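You operate a simulated robot arm through the tools that you are given. There is no shell and no other tool. Be economical: measure what you need, move in short steps, check, and stop when the job is done.

Carry out the task below with a simulated robot arm. There is one attempt and no reset: what you move stays moved.

TASK
Push the nest tray shut.
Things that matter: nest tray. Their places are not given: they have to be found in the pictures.

It is judged by the outcome, as a careful person would: the job done as asked, and still so three seconds after it is handed in. It fails if anything else is knocked over, pushed out of place, dropped, spilled or broken.

THE ROBOT
A 6-joint arm with a two-finger parallel gripper, fixed in place. Base frame: the origin is at the foot of the arm, x ahead of it, y to its left, z up; the work surface is at about z = 0.861. Lengths are in m, angles in degrees, forces in N, time in s.
With the tool pointing down near the work surface it reaches from about 0.26 to 0.68 m from the base axis. Its first joint turns from -66.0 to 66.0 degrees. Payload 2.9 kg.
Tool frame: the origin (TCP) lies between the finger pads and is the grasp point; the fingertips stand 0.03 m ahead of it; z points along the fingers, y is the line along which they close. The gripper opens to 0.11 m. The fingers are 0.02 m wide and 0.01 m thick; the gripper's body (0.048 by 0.112 m) begins 0.055 m behind the TCP.
Orientation is told as [roll, pitch, yaw] about the base's x, y, z axes, in that order, counted from this pose: with the fingers straight down and closing along the base's y, the tool's x points along the base's -x, its y along +y and its z along -z.

THE INTERFACE
- The arm moves only by the tool arm_command. Its argument "steps" is a list that holds one entry, the list of rows, each a list of 7 numbers: the shift along the tool's x, y, z in units of 50 mm (1.0 is 50 mm), then the turn, a rotation vector about the tool's x, y, z in units of 4 degrees (1.0 is 4 degrees), then the opening in per cent of the stroke, from 0 (shut) to 100 (fully open). In form: [[[x, y, z, wx, wy, wz, fingers], ...]]. A call has 1 to 10 rows; each row shifts and turns the commanded pose from where the row before left it, along the tool's axes as they then stand. A call with a number of a shift or a turn outside -1 to 1 is refused whole. A row lasts 0.2 s, in which the tool goes at most 0.05 m and 8.6 degrees; a call with a longer step from one row to the next is refused whole, and so is a gripper value outside its range. A pose out of reach is approached as far as the arm can. The call stops where the force on the tool passes 40 N (or 10 N more than at its start, if that is more) or the arm is blocked; 0.2 s more then pass. The fingers move at their own pace (about 0.108 m/s each) and stop on an object; they squeeze with about 35 N. The grip force told is the motor's: it shows also when the fingers shut on nothing. Time passes only in rows, and 0.2 s behind the last, so rows that do not move let the fingers close. It gives the time, the measured TCP pose, the force on the tool (base axes), the opening and the grip force at its end, in the units of the frame above (readings bear some noise).
- Cameras (640 x 400 px; columns grow to the right, rows downward): "scene" is fixed at [0.0876, 0.4598, 1.3805]; the picture's right is [-0.47, -0.88, 0.00], its down [-0.59, 0.31, -0.75] and it looks along [0.66, -0.35, -0.66] (base axes); focal length 376 px, centre (320, 200). "wrist" rides on the gripper at [-0.036, 0, -0.057] in the tool frame; the picture's right is [0.00, -1.00, 0.00], its down [0.97, 0.00, -0.24] and it looks along [0.24, 0.00, 0.97] (tool axes); focal length 218 px, centre (320, 200).
- grab_frame(camera): a new picture of that camera. No time passes.
- pixel_to_xyz(camera, pixels): for up to 12 pixels [column, row] of the newest picture of that camera ("zoom" is the newest enlarged one), the place [x, y, z] in the base frame of the surface seen there, good to about 0.002 m, but the place of the scene camera against the robot may be out by one fixed shift of up to 0.012 m in any direction. No time passes.
- close_up(camera, box): a new picture of the part [left, top, right, bottom] of that camera's present view, enlarged. No time passes.
- close_job(): hands the job in; it is judged then, once.

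Work in short steps. Measure before you move; look again where a grasp or a placing could have gone wrong, and mend it. You have 60 turns and 22 pictures in all, the two below and enlarged ones among them. Open the gripper and draw the arm clear of the work before you hand the job in, unless the task says otherwise; then end with one line.

The tools are called after ">>>" as name(argument=value, ...) on one line, values as JSON. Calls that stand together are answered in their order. arm_command: Moves the arm, as the interface text tells. Its arguments: {"type":"object","properties":{"steps":{"type":"array"}},"required":["steps"]} The other tools are called the same way: grab_frame (camera) takes a picture; pixel_to_xyz (camera, pixels) gives the place of the surface under pixels of a picture; close_up (camera, box) takes an enlarged picture of a part of a camera's view; close_job () hands the job in.

At the start:

```text
time: 0.0
ee_pos: [0.4236, 0.1755, 1.0436]
tool_rot: [0.0, 0.0, -0.1]
wrist_force: [-0.1, -0.3, -0.2]
width: 0.11
grip_force: 0.1
```

scene: 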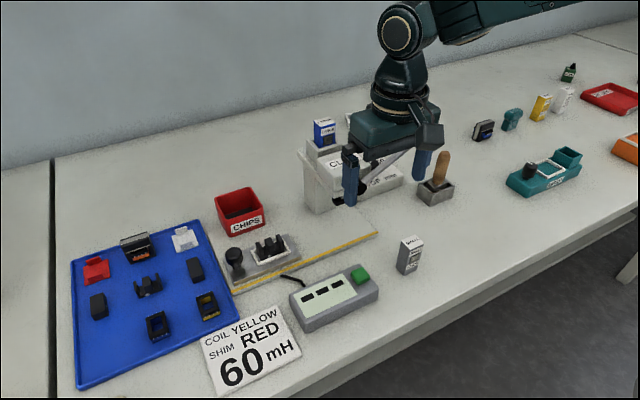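
wrist: 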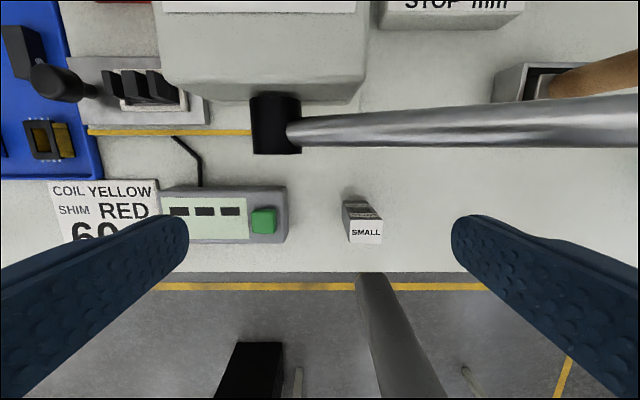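

The fixture at about (262,255), with a dark knob and a black nest, may be the nest tray. I'll enlarge it.

>>> close_up(camera="scene", box=[200, 110, 440, 310])

>>> close_up(camera="scene", box=[440, 50, 640, 210])

```text
2.00 times, centred on (320, 210) of scene
```

zoom: 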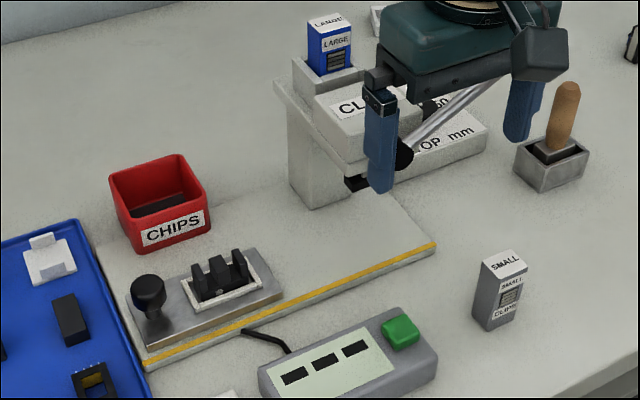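

```text
2.50 times, centred on (540, 130) of scene
```

zoom: 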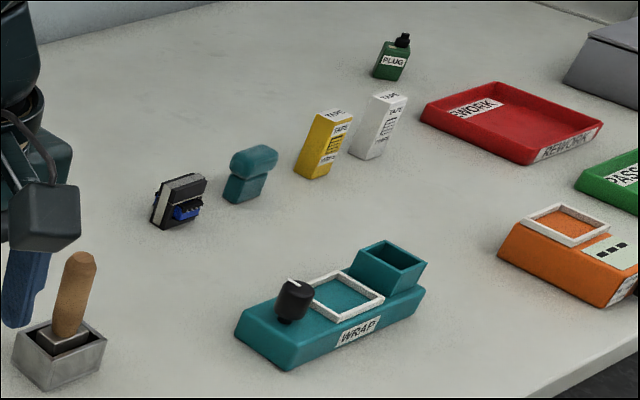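

The tray is the metal slide with a knob and nest on the base plate. It should close toward the CLIP press. I'll measure it.

>>> pixel_to_xyz(camera="scene", pixels=[[234, 257], [236, 272], [227, 262], [238, 282], [298, 256], [290, 237], [270, 245], [378, 234], [240, 292], [305, 209], [312, 180], [372, 200]])

>>> pixel_to_xyz(camera="wrist", pixels=[[50, 82], [85, 90], [80, 118], [205, 122], [205, 100], [140, 85], [275, 110], [250, 130], [265, 80], [290, 135], [450, 120], [180, 85]])

>>> close_up(camera="wrist", box=[0, 0, 320, 200])

```text
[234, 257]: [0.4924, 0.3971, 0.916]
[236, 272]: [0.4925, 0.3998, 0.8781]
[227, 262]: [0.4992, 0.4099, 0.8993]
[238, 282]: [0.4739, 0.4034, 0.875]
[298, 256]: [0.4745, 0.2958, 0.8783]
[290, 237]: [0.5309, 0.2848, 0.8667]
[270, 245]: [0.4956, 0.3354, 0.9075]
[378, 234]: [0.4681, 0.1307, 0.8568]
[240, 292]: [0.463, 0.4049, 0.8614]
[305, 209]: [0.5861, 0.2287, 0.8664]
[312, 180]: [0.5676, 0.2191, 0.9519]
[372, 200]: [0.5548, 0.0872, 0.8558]
```

```text
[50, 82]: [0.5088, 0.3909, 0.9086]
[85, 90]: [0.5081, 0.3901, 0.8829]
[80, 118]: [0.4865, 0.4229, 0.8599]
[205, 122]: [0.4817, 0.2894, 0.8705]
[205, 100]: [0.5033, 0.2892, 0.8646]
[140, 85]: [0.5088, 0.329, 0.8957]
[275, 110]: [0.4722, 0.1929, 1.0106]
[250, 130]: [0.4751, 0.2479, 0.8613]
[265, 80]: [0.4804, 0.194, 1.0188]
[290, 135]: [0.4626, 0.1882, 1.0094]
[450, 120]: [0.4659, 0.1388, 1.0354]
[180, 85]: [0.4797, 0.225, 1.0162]
```

```text
2.00 times, centred on (160, 100) of wrist
```

zoom: 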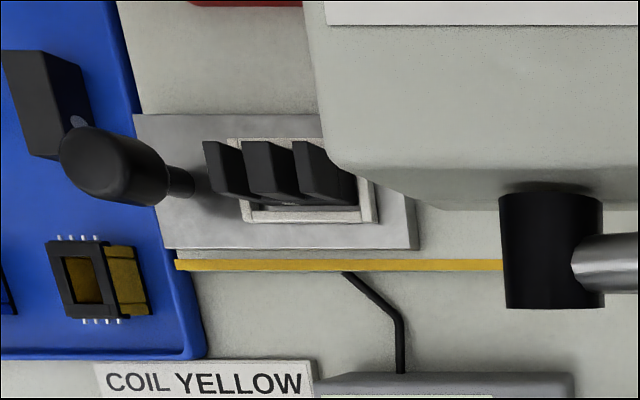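

Tray spans y 0.29–0.41 with the knob near (0.505, 0.393). The press head sits at y<0.225, so it closes toward -y. I'll raise, move left clear of the press, and shut the fingers.

>>> arm_command(steps=[[[0, 0, -1, 0, 0, 0, 0], [0, 1, 0, 0, 0, -1, 0], [0, 1, 0, 0, 0, -1, 0], [0, 0.99, 0, 0, 0, -1, 0], [0.1, 0.97, 0, 0, 0, -1, 0], [0.2, 0.9, 0, 0, 0, -1, 0], [0, 0, 0, 0, 0, -1, 0], [0, 0, 0, 0, 0, -1, 0], [0, 0, 0, 0, 0, -1, 0], [0, 0, 0, 0, 0, -1, 0]]])

```text
time: 2.2
ee_pos: [0.3755, 0.412, 1.0929]
tool_rot: [0.1, -0.1, 36.1]
wrist_force: [-0.9, 0.8, 0.7]
width: 0.0
grip_force: 35.1
```

Yaw is going the right way, so I'll keep turning to 90°.

>>> arm_command(steps=[[[0, 0, 0, 0, 0, -1, 0], [0, 0, 0, 0, 0, -1, 0], [0, 0, 0, 0, 0, -1, 0], [0, 0, 0, 0, 0, -1, 0], [0, 0, 0, 0, 0, -1, 0], [0, 0, 0, 0, 0, -1, 0], [0, 0, 0, 0, 0, -1, 0], [0, 0, 0, 0, 0, -1, 0], [0, 0, 0, 0, 0, -1, 0], [0, 0, 0, 0, 0, -1, 0]]])

>>> arm_command(steps=[[[0, 0, 0, 0, 0, -1, 0], [0, 0, 0, 0, 0, -1, 0], [0, 0, 0, 0, 0, -1, 0], [0, 0, 0, 0, 0, -0.5, 0]]])

>>> grab_frame(camera="wrist")

>>> grab_frame(camera="scene")

```text
time: 4.4
ee_pos: [0.3751, 0.4115, 1.094]
tool_rot: [0.1, -0.1, 76.1]
wrist_force: [-0.7, -0.8, 0.4]
width: 0.0
grip_force: 34.4
```

```text
time: 5.4
ee_pos: [0.3758, 0.4119, 1.0941]
tool_rot: [0.0, 0.0, 90.1]
wrist_force: [0.0, -0.6, -0.4]
width: 0.0
grip_force: 34.7
```

```text
16 pictures are left
```

wrist: 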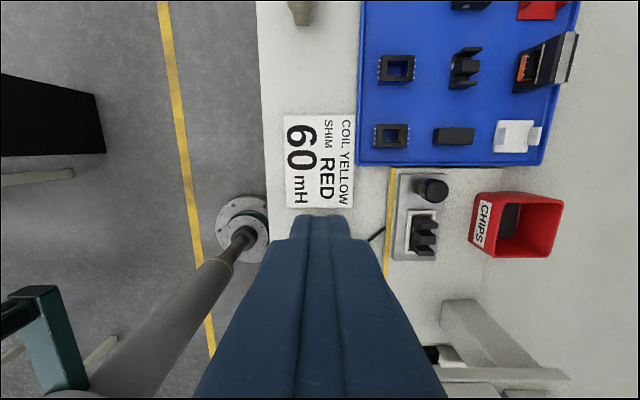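

```text
15 pictures are left
```

scene: 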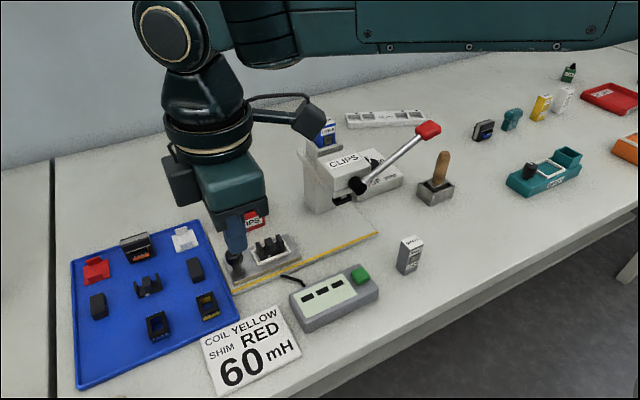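

Now a clear wrist view. I'll measure the knob at (433,190), tray edges, neighbours and the press.

>>> pixel_to_xyz(camera="wrist", pixels=[[433, 189], [424, 182], [442, 178], [418, 190], [405, 178], [404, 258], [440, 215], [453, 142], [450, 163], [480, 195], [472, 240], [455, 310]])

>>> pixel_to_xyz(camera="scene", pixels=[[345, 185], [335, 195], [325, 200], [318, 150], [304, 180], [345, 170], [385, 180], [371, 195], [400, 182], [338, 203], [320, 211], [350, 192]])

>>> close_up(camera="scene", box=[210, 110, 450, 310])

```text
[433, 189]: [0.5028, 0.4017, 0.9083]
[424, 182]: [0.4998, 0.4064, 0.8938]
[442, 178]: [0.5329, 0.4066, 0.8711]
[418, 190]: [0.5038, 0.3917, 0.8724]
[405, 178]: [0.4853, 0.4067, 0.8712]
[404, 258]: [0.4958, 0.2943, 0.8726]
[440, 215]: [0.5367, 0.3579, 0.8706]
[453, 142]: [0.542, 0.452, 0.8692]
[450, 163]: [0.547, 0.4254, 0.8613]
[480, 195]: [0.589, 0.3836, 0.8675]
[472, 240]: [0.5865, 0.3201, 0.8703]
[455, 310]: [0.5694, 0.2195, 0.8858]
```

```text
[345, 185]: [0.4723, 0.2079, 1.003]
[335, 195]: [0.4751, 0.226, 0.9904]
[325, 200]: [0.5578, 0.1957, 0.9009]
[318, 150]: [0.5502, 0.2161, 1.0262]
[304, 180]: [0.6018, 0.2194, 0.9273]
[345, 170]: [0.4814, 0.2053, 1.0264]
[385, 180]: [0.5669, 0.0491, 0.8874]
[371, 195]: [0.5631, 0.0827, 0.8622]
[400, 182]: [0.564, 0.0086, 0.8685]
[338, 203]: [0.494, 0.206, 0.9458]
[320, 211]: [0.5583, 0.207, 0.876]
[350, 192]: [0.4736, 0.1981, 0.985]
```

```text
2.00 times, centred on (330, 210) of scene
```

zoom: 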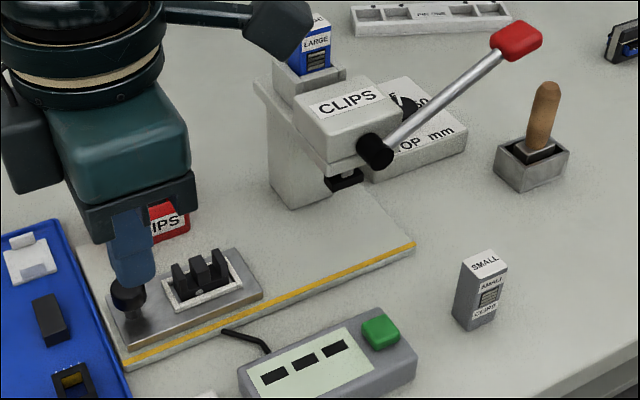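

Knob centre is near (0.505, 0.397), top 0.908; the ram is at y≈0.18, so travel is about 0.15. I'll check the heights of the wrist protrusion and the magazine.

>>> pixel_to_xyz(camera="scene", pixels=[[318, 125], [298, 128], [305, 105], [326, 128], [335, 125], [246, 205], [262, 195], [215, 215], [180, 180], [220, 120]])

>>> arm_command(steps=[[[-0.8, 0, 0, 0, 0, 0, 0], [0, 0.8, 0, 0, 0, 0, 0], [0, 0.9, 0, 0, 0, 0, 0], [0, 0.9, 0, 0, 0, 0, 0]]])

```text
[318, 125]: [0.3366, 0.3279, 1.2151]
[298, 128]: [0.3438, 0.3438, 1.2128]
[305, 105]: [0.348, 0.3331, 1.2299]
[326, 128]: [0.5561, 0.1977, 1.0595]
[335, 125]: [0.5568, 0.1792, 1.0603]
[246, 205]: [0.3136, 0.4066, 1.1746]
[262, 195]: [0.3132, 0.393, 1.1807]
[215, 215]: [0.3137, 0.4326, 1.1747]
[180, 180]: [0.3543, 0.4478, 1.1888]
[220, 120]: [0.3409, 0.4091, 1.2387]
```

```text
time: 6.4
ee_pos: [0.2469, 0.4516, 1.0939]
tool_rot: [0.1, 0.0, 90.0]
wrist_force: [0.2, -1.0, -0.3]
width: 0.0
grip_force: 35.1
```

Tool y points along base -x now, so I moved the wrong way, though in free space. I'll go to x≈0.505, y≈0.44.

>>> arm_command(steps=[[[0, -0.9, 0, 0, 0, 0, 0], [0, -0.9, 0, 0, 0, 0, 0], [0, -0.9, 0, 0, 0, 0, 0], [0, -0.9, 0, 0, 0, 0, 0], [0, -0.8, 0.5, 0, 0, 0, 0], [0.2, -0.76, 0.5, 0, 0, 0, 0], [0, 0, 0.8, 0, 0, 0, 0]]])

>>> grab_frame(camera="wrist")

```text
time: 8.0
ee_pos: [0.492, 0.4449, 1.0119]
tool_rot: [0.1, 0.0, 89.9]
wrist_force: [0.8, -1.1, -0.6]
width: 0.0001
grip_force: 34.6
out of reach, approached as far as the arm can: row 6, 7
```

```text
13 pictures are left
```

wrist: 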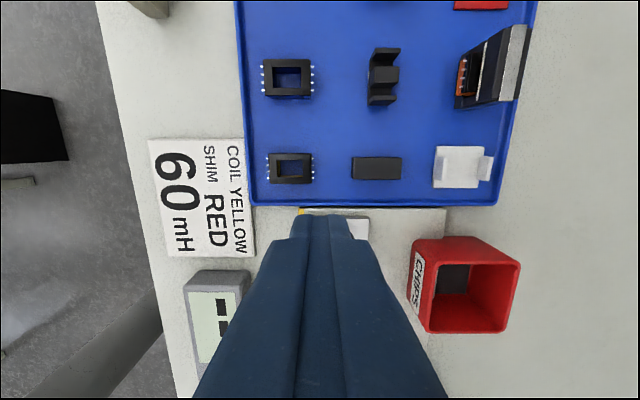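

Near the reach limit; I'll descend gently to fingertip height about 0.883 behind the knob.

>>> arm_command(steps=[[[0.1, 0, 0.6, 0, 0, 0, 0], [0, 0, 0.6, 0, 0, 0, 0], [0, 0, 0.3, 0, 0, 0, 0]]])

>>> close_up(camera="scene", box=[180, 150, 380, 310])

```text
time: 8.8
ee_pos: [0.5042, 0.4492, 0.9401]
tool_rot: [0.0, 0.0, 90.0]
wrist_force: [-0.5, 0.5, -0.1]
width: 0.0001
grip_force: 35.4
out of reach, approached as far as the arm can: row 1, 2
```

```text
2.50 times, centred on (280, 230) of scene
```

zoom: 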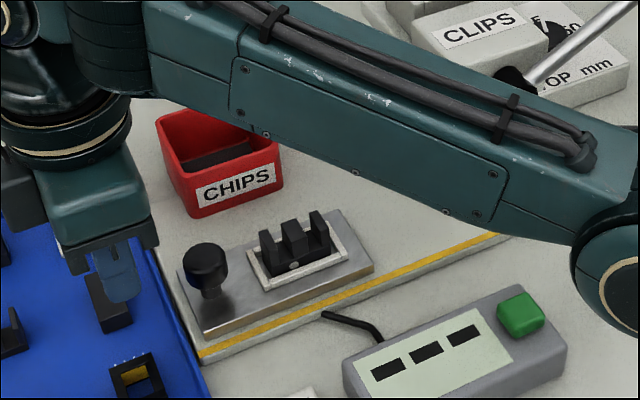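

I'll check the clearance to the black block and the knob's exact place before going lower.

>>> pixel_to_xyz(camera="wrist", pixels=[[354, 170], [354, 178], [375, 160], [375, 178], [400, 170], [330, 203], [357, 225], [320, 190]])

>>> pixel_to_xyz(camera="zoom", pixels=[[206, 255], [190, 265], [225, 262], [208, 285], [122, 290], [110, 325], [88, 280], [130, 310], [180, 290], [450, 150], [330, 110]])

```text
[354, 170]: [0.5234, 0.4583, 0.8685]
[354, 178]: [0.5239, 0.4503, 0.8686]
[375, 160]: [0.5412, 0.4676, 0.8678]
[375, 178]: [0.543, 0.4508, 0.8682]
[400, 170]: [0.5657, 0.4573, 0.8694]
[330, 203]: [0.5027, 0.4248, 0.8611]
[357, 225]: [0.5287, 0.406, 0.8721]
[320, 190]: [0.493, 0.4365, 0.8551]
```

```text
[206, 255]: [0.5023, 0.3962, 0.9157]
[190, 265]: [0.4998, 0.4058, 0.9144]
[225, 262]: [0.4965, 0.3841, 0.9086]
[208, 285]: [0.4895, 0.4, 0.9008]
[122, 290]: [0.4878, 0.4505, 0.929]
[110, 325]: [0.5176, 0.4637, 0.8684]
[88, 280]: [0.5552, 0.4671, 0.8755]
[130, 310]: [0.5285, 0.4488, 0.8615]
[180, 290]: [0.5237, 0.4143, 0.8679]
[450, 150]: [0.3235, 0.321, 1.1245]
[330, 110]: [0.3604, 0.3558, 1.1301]
```

The block's top is at 0.869, below the planned fingertip height. I'll descend to TCP z≈0.914.

>>> arm_command(steps=[[[0, 0, 0.4, 0, 0, 0, 0], [0.1, 0, 0.12, 0, 0, 0, 0]]])

```text
time: 9.4
ee_pos: [0.5094, 0.4482, 0.9153]
tool_rot: [0.0, 0.1, 90.0]
wrist_force: [0.0, -0.1, 0.3]
width: 0.0
grip_force: 34.8
out of reach, approached as far as the arm can: row 1, 2
```

In position behind the knob. I'll push toward -y in small steps.

>>> arm_command(steps=[[[0.2, 0.08, 0.04, 0, 0, 0, 0], [0.2, 0, 0, 0, 0, 0, 0], [0.2, 0, 0, 0, 0, 0, 0], [0.2, 0, 0, 0, 0, 0, 0], [0.2, 0, 0, 0, 0, 0, 0], [0.2, 0, 0, 0, 0, 0, 0]]])

>>> close_up(camera="scene", box=[180, 150, 380, 310])

```text
time: 10.8
ee_pos: [0.5375, 0.4134, 0.9159]
tool_rot: [0.2, 0.1, 90.1]
wrist_force: [-0.1, -0.7, 0.2]
width: 0.0
grip_force: 35.3
out of reach, approached as far as the arm can: row 1, 2, 3, 4, 5, 6
```

```text
2.50 times, centred on (280, 230) of scene
```

zoom: 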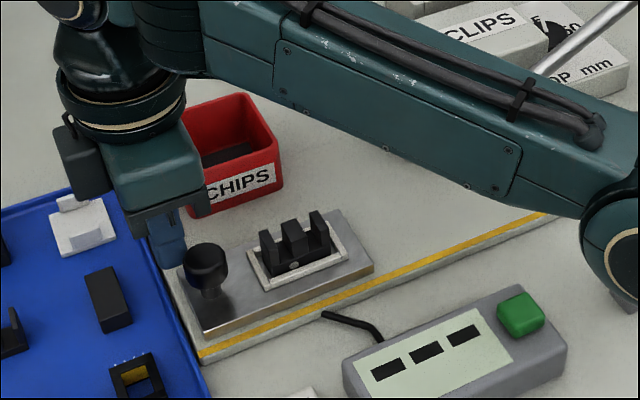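

The arm slid along its reach limit to x 0.5375, beside the knob rather than behind it. Nothing has been touched. I'll lift clear and re-aim.

>>> arm_command(steps=[[[0, 0, -0.5, 0, 0, 0, 0], [0, 0, -0.5, 0, 0, 0, 0], [0, 0, 0, 0, 0, 0, 0]]])

>>> arm_command(steps=[[[0, 0.5, 0, 0, 0, 0, 0], [0, 0.5, 0, 0, 0, 0, 0], [0, 0, 0, 0, 0, 0, 0]]])

```text
time: 11.6
ee_pos: [0.5332, 0.4117, 0.9661]
tool_rot: [0.0, 0.1, 89.9]
wrist_force: [-0.1, 0.2, 1.2]
width: 0.0
grip_force: 35.0
out of reach, approached as far as the arm can: row 2
```

```text
time: 12.4
ee_pos: [0.4841, 0.4136, 0.9681]
tool_rot: [-0.2, -0.1, 89.9]
wrist_force: [-0.7, 0.2, 0.8]
width: 0.0
grip_force: 35.3
out of reach, approached as far as the arm can: row 1
```

Now within reach and tracking. Move to (0.502, 0.433) and descend.

>>> arm_command(steps=[[[-0.38, 0, 0, 0, 0, 0, 0], [0, -0.35, 0, 0, 0, 0, 0], [0, 0, 0, 0, 0, 0, 0]]])

>>> arm_command(steps=[[[0, 0, 0.4, 0, 0, 0, 0], [0, 0, 0.4, 0, 0, 0, 0], [0, 0, 0.26, 0, 0, 0, 0], [0, 0, 0, 0, 0, 0, 0]]])

```text
time: 13.2
ee_pos: [0.5017, 0.4306, 0.9659]
tool_rot: [0.0, 0.0, 89.9]
wrist_force: [0.4, 0.5, 0.4]
width: 0.0002
grip_force: 34.9
```

```text
time: 14.2
ee_pos: [0.5016, 0.431, 0.9127]
tool_rot: [0.0, 0.0, 90.0]
wrist_force: [0.1, 0.8, 0.8]
width: 0.0
grip_force: 34.4
```

Exactly in place and in reach. Now push toward -y by 0.06.

>>> arm_command(steps=[[[0.2, 0, 0, 0, 0, 0, 0], [0.2, 0, 0, 0, 0, 0, 0], [0.2, 0, 0, 0, 0, 0, 0], [0.2, 0, 0, 0, 0, 0, 0], [0.2, 0, 0, 0, 0, 0, 0], [0.2, 0, 0, 0, 0, 0, 0]]])

>>> grab_frame(camera="scene")

```text
time: 15.6
ee_pos: [0.5002, 0.3708, 0.914]
tool_rot: [-0.1, 0.0, 90.0]
wrist_force: [0.2, 1.9, -0.1]
width: 0.0
grip_force: 35.4
```

```text
10 pictures are left
```

scene: 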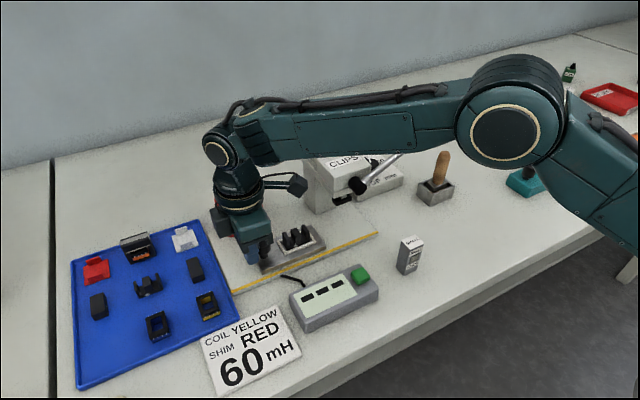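

The tray slides freely, with about 2 N. The box on the wrist would meet the press head later, so I'll push a little more and lean the tool back (top toward +y) as I go.

>>> arm_command(steps=[[[0.2, 0, 0, 0, 0, 0, 0], [0.2, 0, 0, 0, 0, 0, 0], [0, 0, 0, 0, 1, 0, 0], [0, 0, 0, 0, 1, 0, 0], [0, 0, 0, 0, 1, 0, 0], [0, 0, 0, 0, 1, 0, 0], [0, 0, 0, 0, 1, 0, 0], [0, 0, 0, 0, 1, 0, 0], [0, 0, 0, 0, 0, 0, 0]]])

>>> grab_frame(camera="scene")

>>> grab_frame(camera="wrist")

```text
time: 17.6
ee_pos: [0.4903, 0.3523, 0.9099]
tool_rot: [-0.1, 15.0, 90.1]
wrist_force: [-0.3, 0.1, 0.8]
width: 0.0001
grip_force: 35.1
out of reach, approached as far as the arm can: row 6, 7, 8
```

```text
9 pictures are left
```

scene: 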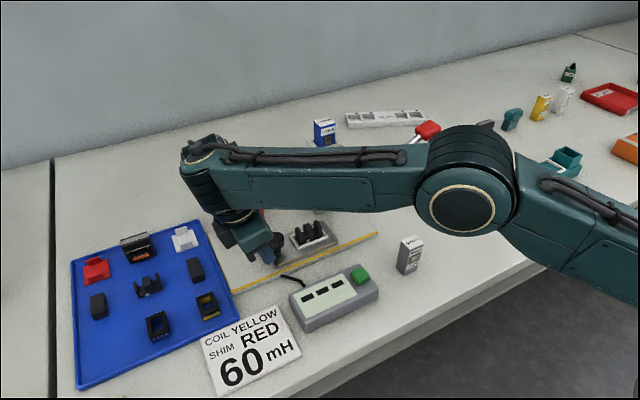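

```text
8 pictures are left
```

wrist: 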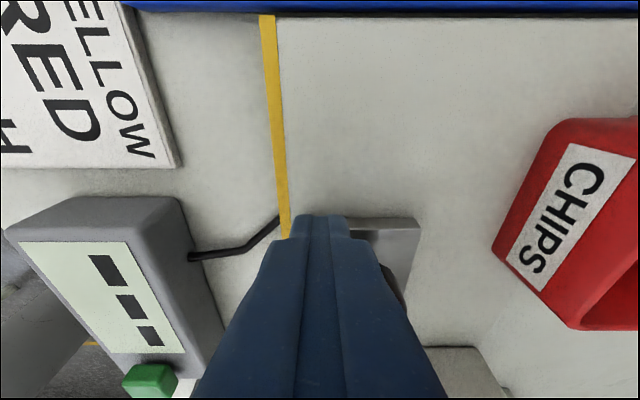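

Reached 15° of tilt, and x drifted to 0.490. I'll back off slightly, recentre on the knob, then look.

>>> arm_command(steps=[[[-0.06, 0, -0.08, 0, 0, 0, 0], [0, -0.25, 0, 0, 0, 0, 0], [0, 0, 0, 0, 0, 0, 0]]])

```text
time: 18.4
ee_pos: [0.4888, 0.3555, 0.9133]
tool_rot: [-0.1, 14.7, 90.1]
wrist_force: [-1.0, 0.5, 0.2]
width: 0.0
grip_force: 35.3
out of reach, approached as far as the arm can: row 2
```

Tilt is what limits reach here. I'll take some back, recentre, push further, and tilt later when closer in.

>>> arm_command(steps=[[[0, 0, 0, 0, -1, 0, 0], [0, 0, 0, 0, -1, 0, 0], [0, -0.26, 0, 0, 0, 0, 0], [0, 0, 0, 0, 0, 0, 0]]])

```text
time: 19.4
ee_pos: [0.5116, 0.3588, 0.9148]
tool_rot: [-0.1, 6.9, 90.1]
wrist_force: [0.0, -0.4, 1.1]
width: 0.0
grip_force: 34.8
out of reach, approached as far as the arm can: row 1, 2
```

>>> arm_command(steps=[[[0, 0.17, 0, 0, 0, 0, 0], [0.2, 0, 0.025, 0, 0, 0, 0], [0.2, 0, 0.025, 0, 0, 0, 0], [0.2, 0, 0.025, 0, 0, 0, 0], [0.2, 0, 0.025, 0, 0, 0, 0], [0.2, 0, 0.025, 0, 0, 0, 0], [0, 0, 0, 0, 0, 0, 0]]])

```text
time: 21.0
ee_pos: [0.5231, 0.3228, 0.9183]
tool_rot: [0.0, 7.2, 90.1]
wrist_force: [0.3, 0.3, -0.3]
width: 0.0
grip_force: 35.4
out of reach, approached as far as the arm can: row 3, 4, 5, 6
```

Tracking drifted in x again, so this looks like a joint limit rather than radius. I'll look at the state.

>>> close_up(camera="scene", box=[200, 120, 440, 310])

```text
2.11 times, centred on (320, 215) of scene
```

zoom: 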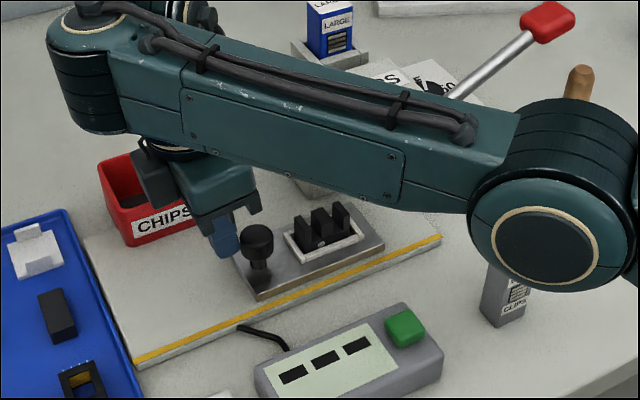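

The tray has moved about 0.08, and the finger is off to the knob's side. Better plan: yaw back to 0 with the gripper open, and push with the outer face of the -y finger. The body then trails the finger and clears the press. Lift, untilt, and turn back.

>>> arm_command(steps=[[[-0.2, 0, -0.6, 0, 0, 0, 0], [-0.2, 0, -0.6, 0, 0, 0, 0], [0, 0, 0, 0, -0.9, 0, 0], [0, 0, 0, 0, -0.9, 0, 0], [0, 0.4, 0, 0, 0, 1, 0], [0, 0, 0, 0, 0, 1, 0], [0, 0, 0, 0, 0, 1, 0], [0, 0, 0, 0, 0, 1, 0], [0, 0, 0, 0, 0, 1, 0], [0, 0, 0, 0, 0, 1, 0]]])

>>> arm_command(steps=[[[0, 0, 0, 0, 0, 1, 0], [0, 0, 0, 0, 0, 1, 0], [0, 0, 0, 0, 0, 1, 0], [0, 0, 0, 0, 0, 1, 0], [0, 0, 0, 0, 0, 1, 0], [0, 0, 0, 0, 0, 1, 0], [0, 0, 0, 0, 0, 1, 0], [0, 0, 0, 0, 0, 1, 0], [0, 0, 0, 0, 0, 1, 0], [0, 0, 0, 0, 0, 1, 0]]])

```text
time: 23.2
ee_pos: [0.5071, 0.3488, 0.9758]
tool_rot: [-2.1, 2.3, 66.2]
wrist_force: [-0.3, -0.2, -0.3]
width: 0.0001
grip_force: 35.0
out of reach, approached as far as the arm can: row 4
```

```text
time: 25.4
ee_pos: [0.507, 0.3484, 0.9751]
tool_rot: [-3.0, 0.5, 26.2]
wrist_force: [0.5, -0.1, 0.1]
width: 0.0002
grip_force: 35.4
```

>>> arm_command(steps=[[[0, 0, 0, 0, 0, 1, 0], [0, 0, 0, 0, 0, 1, 0], [0, 0, 0, 0, 0, 1, 0], [0, 0, 0, 0, 0, 1, 0], [0, 0, 0, 0, 0, 1, 0], [0, 0, 0, 0, 0, 1, 0], [0, 0, 0, 0, 0, 0.5, 0], [0, 0.5, 0, -0.75, 0, 0, 0], [0, 0.6, 0, 0, 0, 0, 100], [0, 0, 0, 0, 0, 0, 100]]])

>>> arm_command(steps=[[[0, 0, 0, 0, 0, 0, 100], [0, 0, 0, 0, 0, 0, 100], [0, 0, 0, 0, 0, 0, 100]]])

>>> grab_frame(camera="wrist")

```text
time: 27.6
ee_pos: [0.5068, 0.403, 0.9736]
tool_rot: [0.1, -0.8, 0.3]
wrist_force: [-1.1, 0.9, 0.1]
width: 0.1097
grip_force: 0.0
```

```text
time: 28.4
ee_pos: [0.5062, 0.4029, 0.9736]
tool_rot: [0.0, -0.7, 0.4]
wrist_force: [0.0, 0.0, -0.7]
width: 0.11
grip_force: 0.0
```

```text
6 pictures are left
```

wrist: 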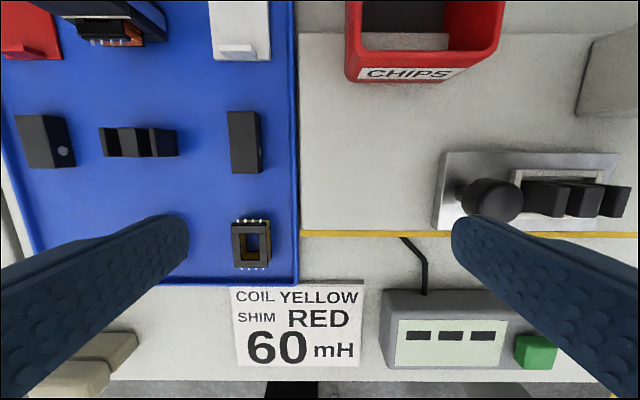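

>>> pixel_to_xyz(camera="wrist", pixels=[[490, 200], [472, 200], [518, 200], [490, 182], [445, 155], [437, 222], [560, 200], [233, 168], [261, 168], [235, 230], [360, 70], [430, 75]])

```text
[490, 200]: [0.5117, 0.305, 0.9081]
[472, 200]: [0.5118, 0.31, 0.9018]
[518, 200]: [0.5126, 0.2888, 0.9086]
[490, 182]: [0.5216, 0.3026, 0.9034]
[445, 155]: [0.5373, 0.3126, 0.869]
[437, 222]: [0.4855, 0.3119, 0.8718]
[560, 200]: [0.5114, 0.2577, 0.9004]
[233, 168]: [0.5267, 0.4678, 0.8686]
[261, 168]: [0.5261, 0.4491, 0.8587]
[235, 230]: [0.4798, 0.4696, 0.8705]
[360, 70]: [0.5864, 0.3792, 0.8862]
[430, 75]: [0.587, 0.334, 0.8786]
```

Knob is at (0.511, 0.300), back face y≈0.313. The -y finger's outer face is at y≈0.338. I'll shift slightly, descend to z≈0.914, and push.

>>> arm_command(steps=[[[-0.06, -0.1, 0.4, 0, 0, 0, 100], [0, 0, 0.4, 0, 0, 0, 100], [0, 0, 0.38, 0, 0, 0, 100], [0, 0, 0, 0, 0, 0, 100]]])

>>> arm_command(steps=[[[0, -0.2, 0, 0, 0, 0, 100], [0, -0.2, 0, 0, 0, 0, 100], [0, -0.2, 0, 0, 0, 0, 100], [0, -0.2, 0, 0, 0, 0, 100], [0, -0.15, 0, 0, 0, 0, 100]]])

>>> grab_frame(camera="scene")

```text
time: 29.4
ee_pos: [0.5098, 0.3973, 0.9147]
tool_rot: [0.1, -0.7, 0.4]
wrist_force: [1.1, -0.5, 0.3]
width: 0.11
grip_force: 0.0
```

```text
time: 30.6
ee_pos: [0.5095, 0.3519, 0.9159]
tool_rot: [0.1, -0.7, 0.3]
wrist_force: [-1.2, 1.5, 1.7]
width: 0.1096
grip_force: 0.0
```

```text
5 pictures are left
```

scene: 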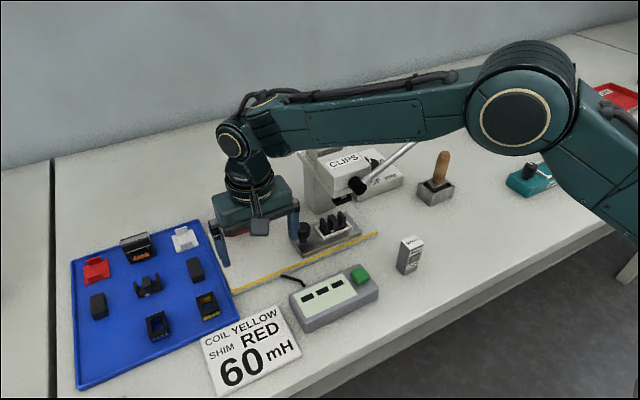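

Working cleanly; the tray moved about 25 mm more. I'll keep pushing in small steps.

>>> arm_command(steps=[[[0, -0.1, 0, 0, 0, 0, 100], [0, -0.1, 0, 0, 0, 0, 100], [0, -0.1, 0, 0, 0, 0, 100], [0, -0.1, 0, 0, 0, 0, 100], [0, 0, 0, 0, 0, 0, 100]]])

>>> close_up(camera="scene", box=[200, 120, 440, 310])

```text
time: 31.8
ee_pos: [0.5109, 0.3325, 0.9142]
tool_rot: [0.1, -0.9, 0.5]
wrist_force: [0.8, 12.3, -3.4]
width: 0.1039
grip_force: 0.0
```

```text
2.11 times, centred on (320, 215) of scene
```

zoom: 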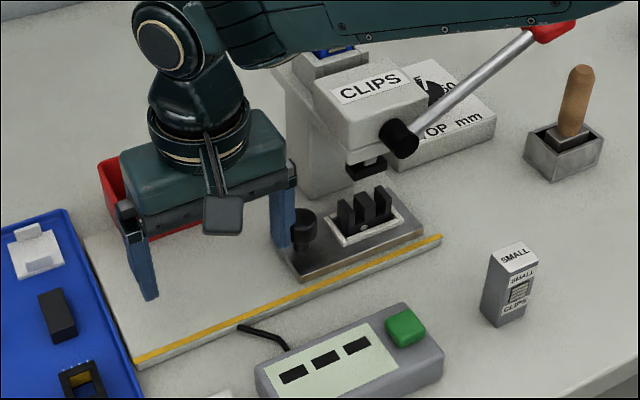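

Force rose to 12 N and the finger yielded a little, with the nest now under the ram. That looks like the end stop, so I'll press a touch more to confirm.

>>> pixel_to_xyz(camera="zoom", pixels=[[365, 172], [302, 222], [368, 205], [415, 232], [440, 242], [300, 278]])

>>> arm_command(steps=[[[0, -0.08, 0, 0, 0, 0, 100], [0, -0.08, 0, 0, 0, 0, 100], [0, 0, 0, 0, 0, 0, 100]]])

>>> close_up(camera="scene", box=[200, 120, 440, 310])

```text
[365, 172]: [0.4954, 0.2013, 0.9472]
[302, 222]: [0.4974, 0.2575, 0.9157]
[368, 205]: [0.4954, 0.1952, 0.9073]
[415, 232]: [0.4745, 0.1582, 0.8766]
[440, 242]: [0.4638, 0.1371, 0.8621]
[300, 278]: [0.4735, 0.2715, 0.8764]
```

```text
time: 32.6
ee_pos: [0.5092, 0.3288, 0.9146]
tool_rot: [0.3, -1.0, 0.9]
wrist_force: [0.5, 32.5, -4.4]
width: 0.0939
grip_force: 0.1
```

```text
2.11 times, centred on (320, 215) of scene
```

zoom: 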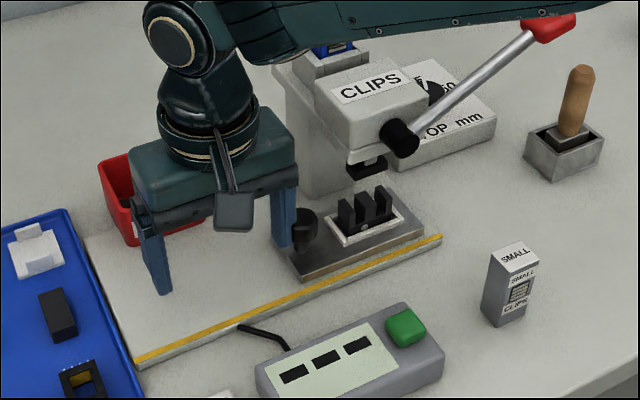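

The tray held still at 32 N with the nest (y 0.195) under the ram (y 0.20), so it is shut against its stop. I'll back off and retreat upward.

>>> arm_command(steps=[[[0, 0.3, 0, 0, 0, 0, 100], [0, 0.5, 0, 0, 0, 0, 100], [0, 0.4, 0, 0, 0, 0, 100], [0, 0, -1, 0, 0, 0, 100], [0, 0, -1, 0, 0, 0, 100], [0.8, 0, -0.6, 0, 0, 0, 100], [0, 0, 0, 0, 0, 0, 100]]])

>>> grab_frame(camera="scene")

```text
time: 34.2
ee_pos: [0.4668, 0.3828, 1.045]
tool_rot: [0.0, -0.9, 0.4]
wrist_force: [0.6, 0.4, 0.2]
width: 0.1099
grip_force: 0.1
```

```text
2 pictures are left
```

scene: 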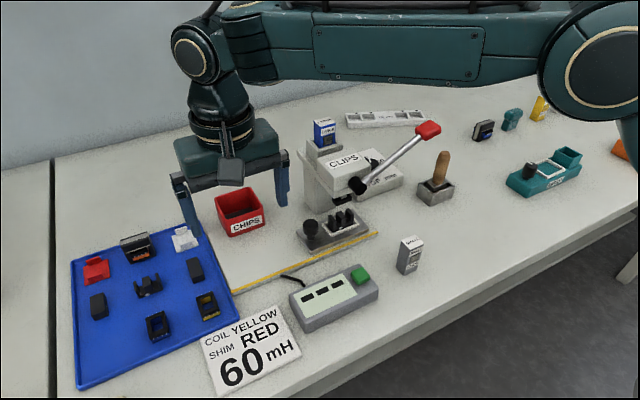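

The tray stayed shut, everything else is in place, and the arm is clear with the gripper open. Handing in.

>>> close_job()

```text
The job is handed in.
```

The nest tray is pushed shut against its stop under the press, nothing else was moved, and the arm is clear with the gripper open.
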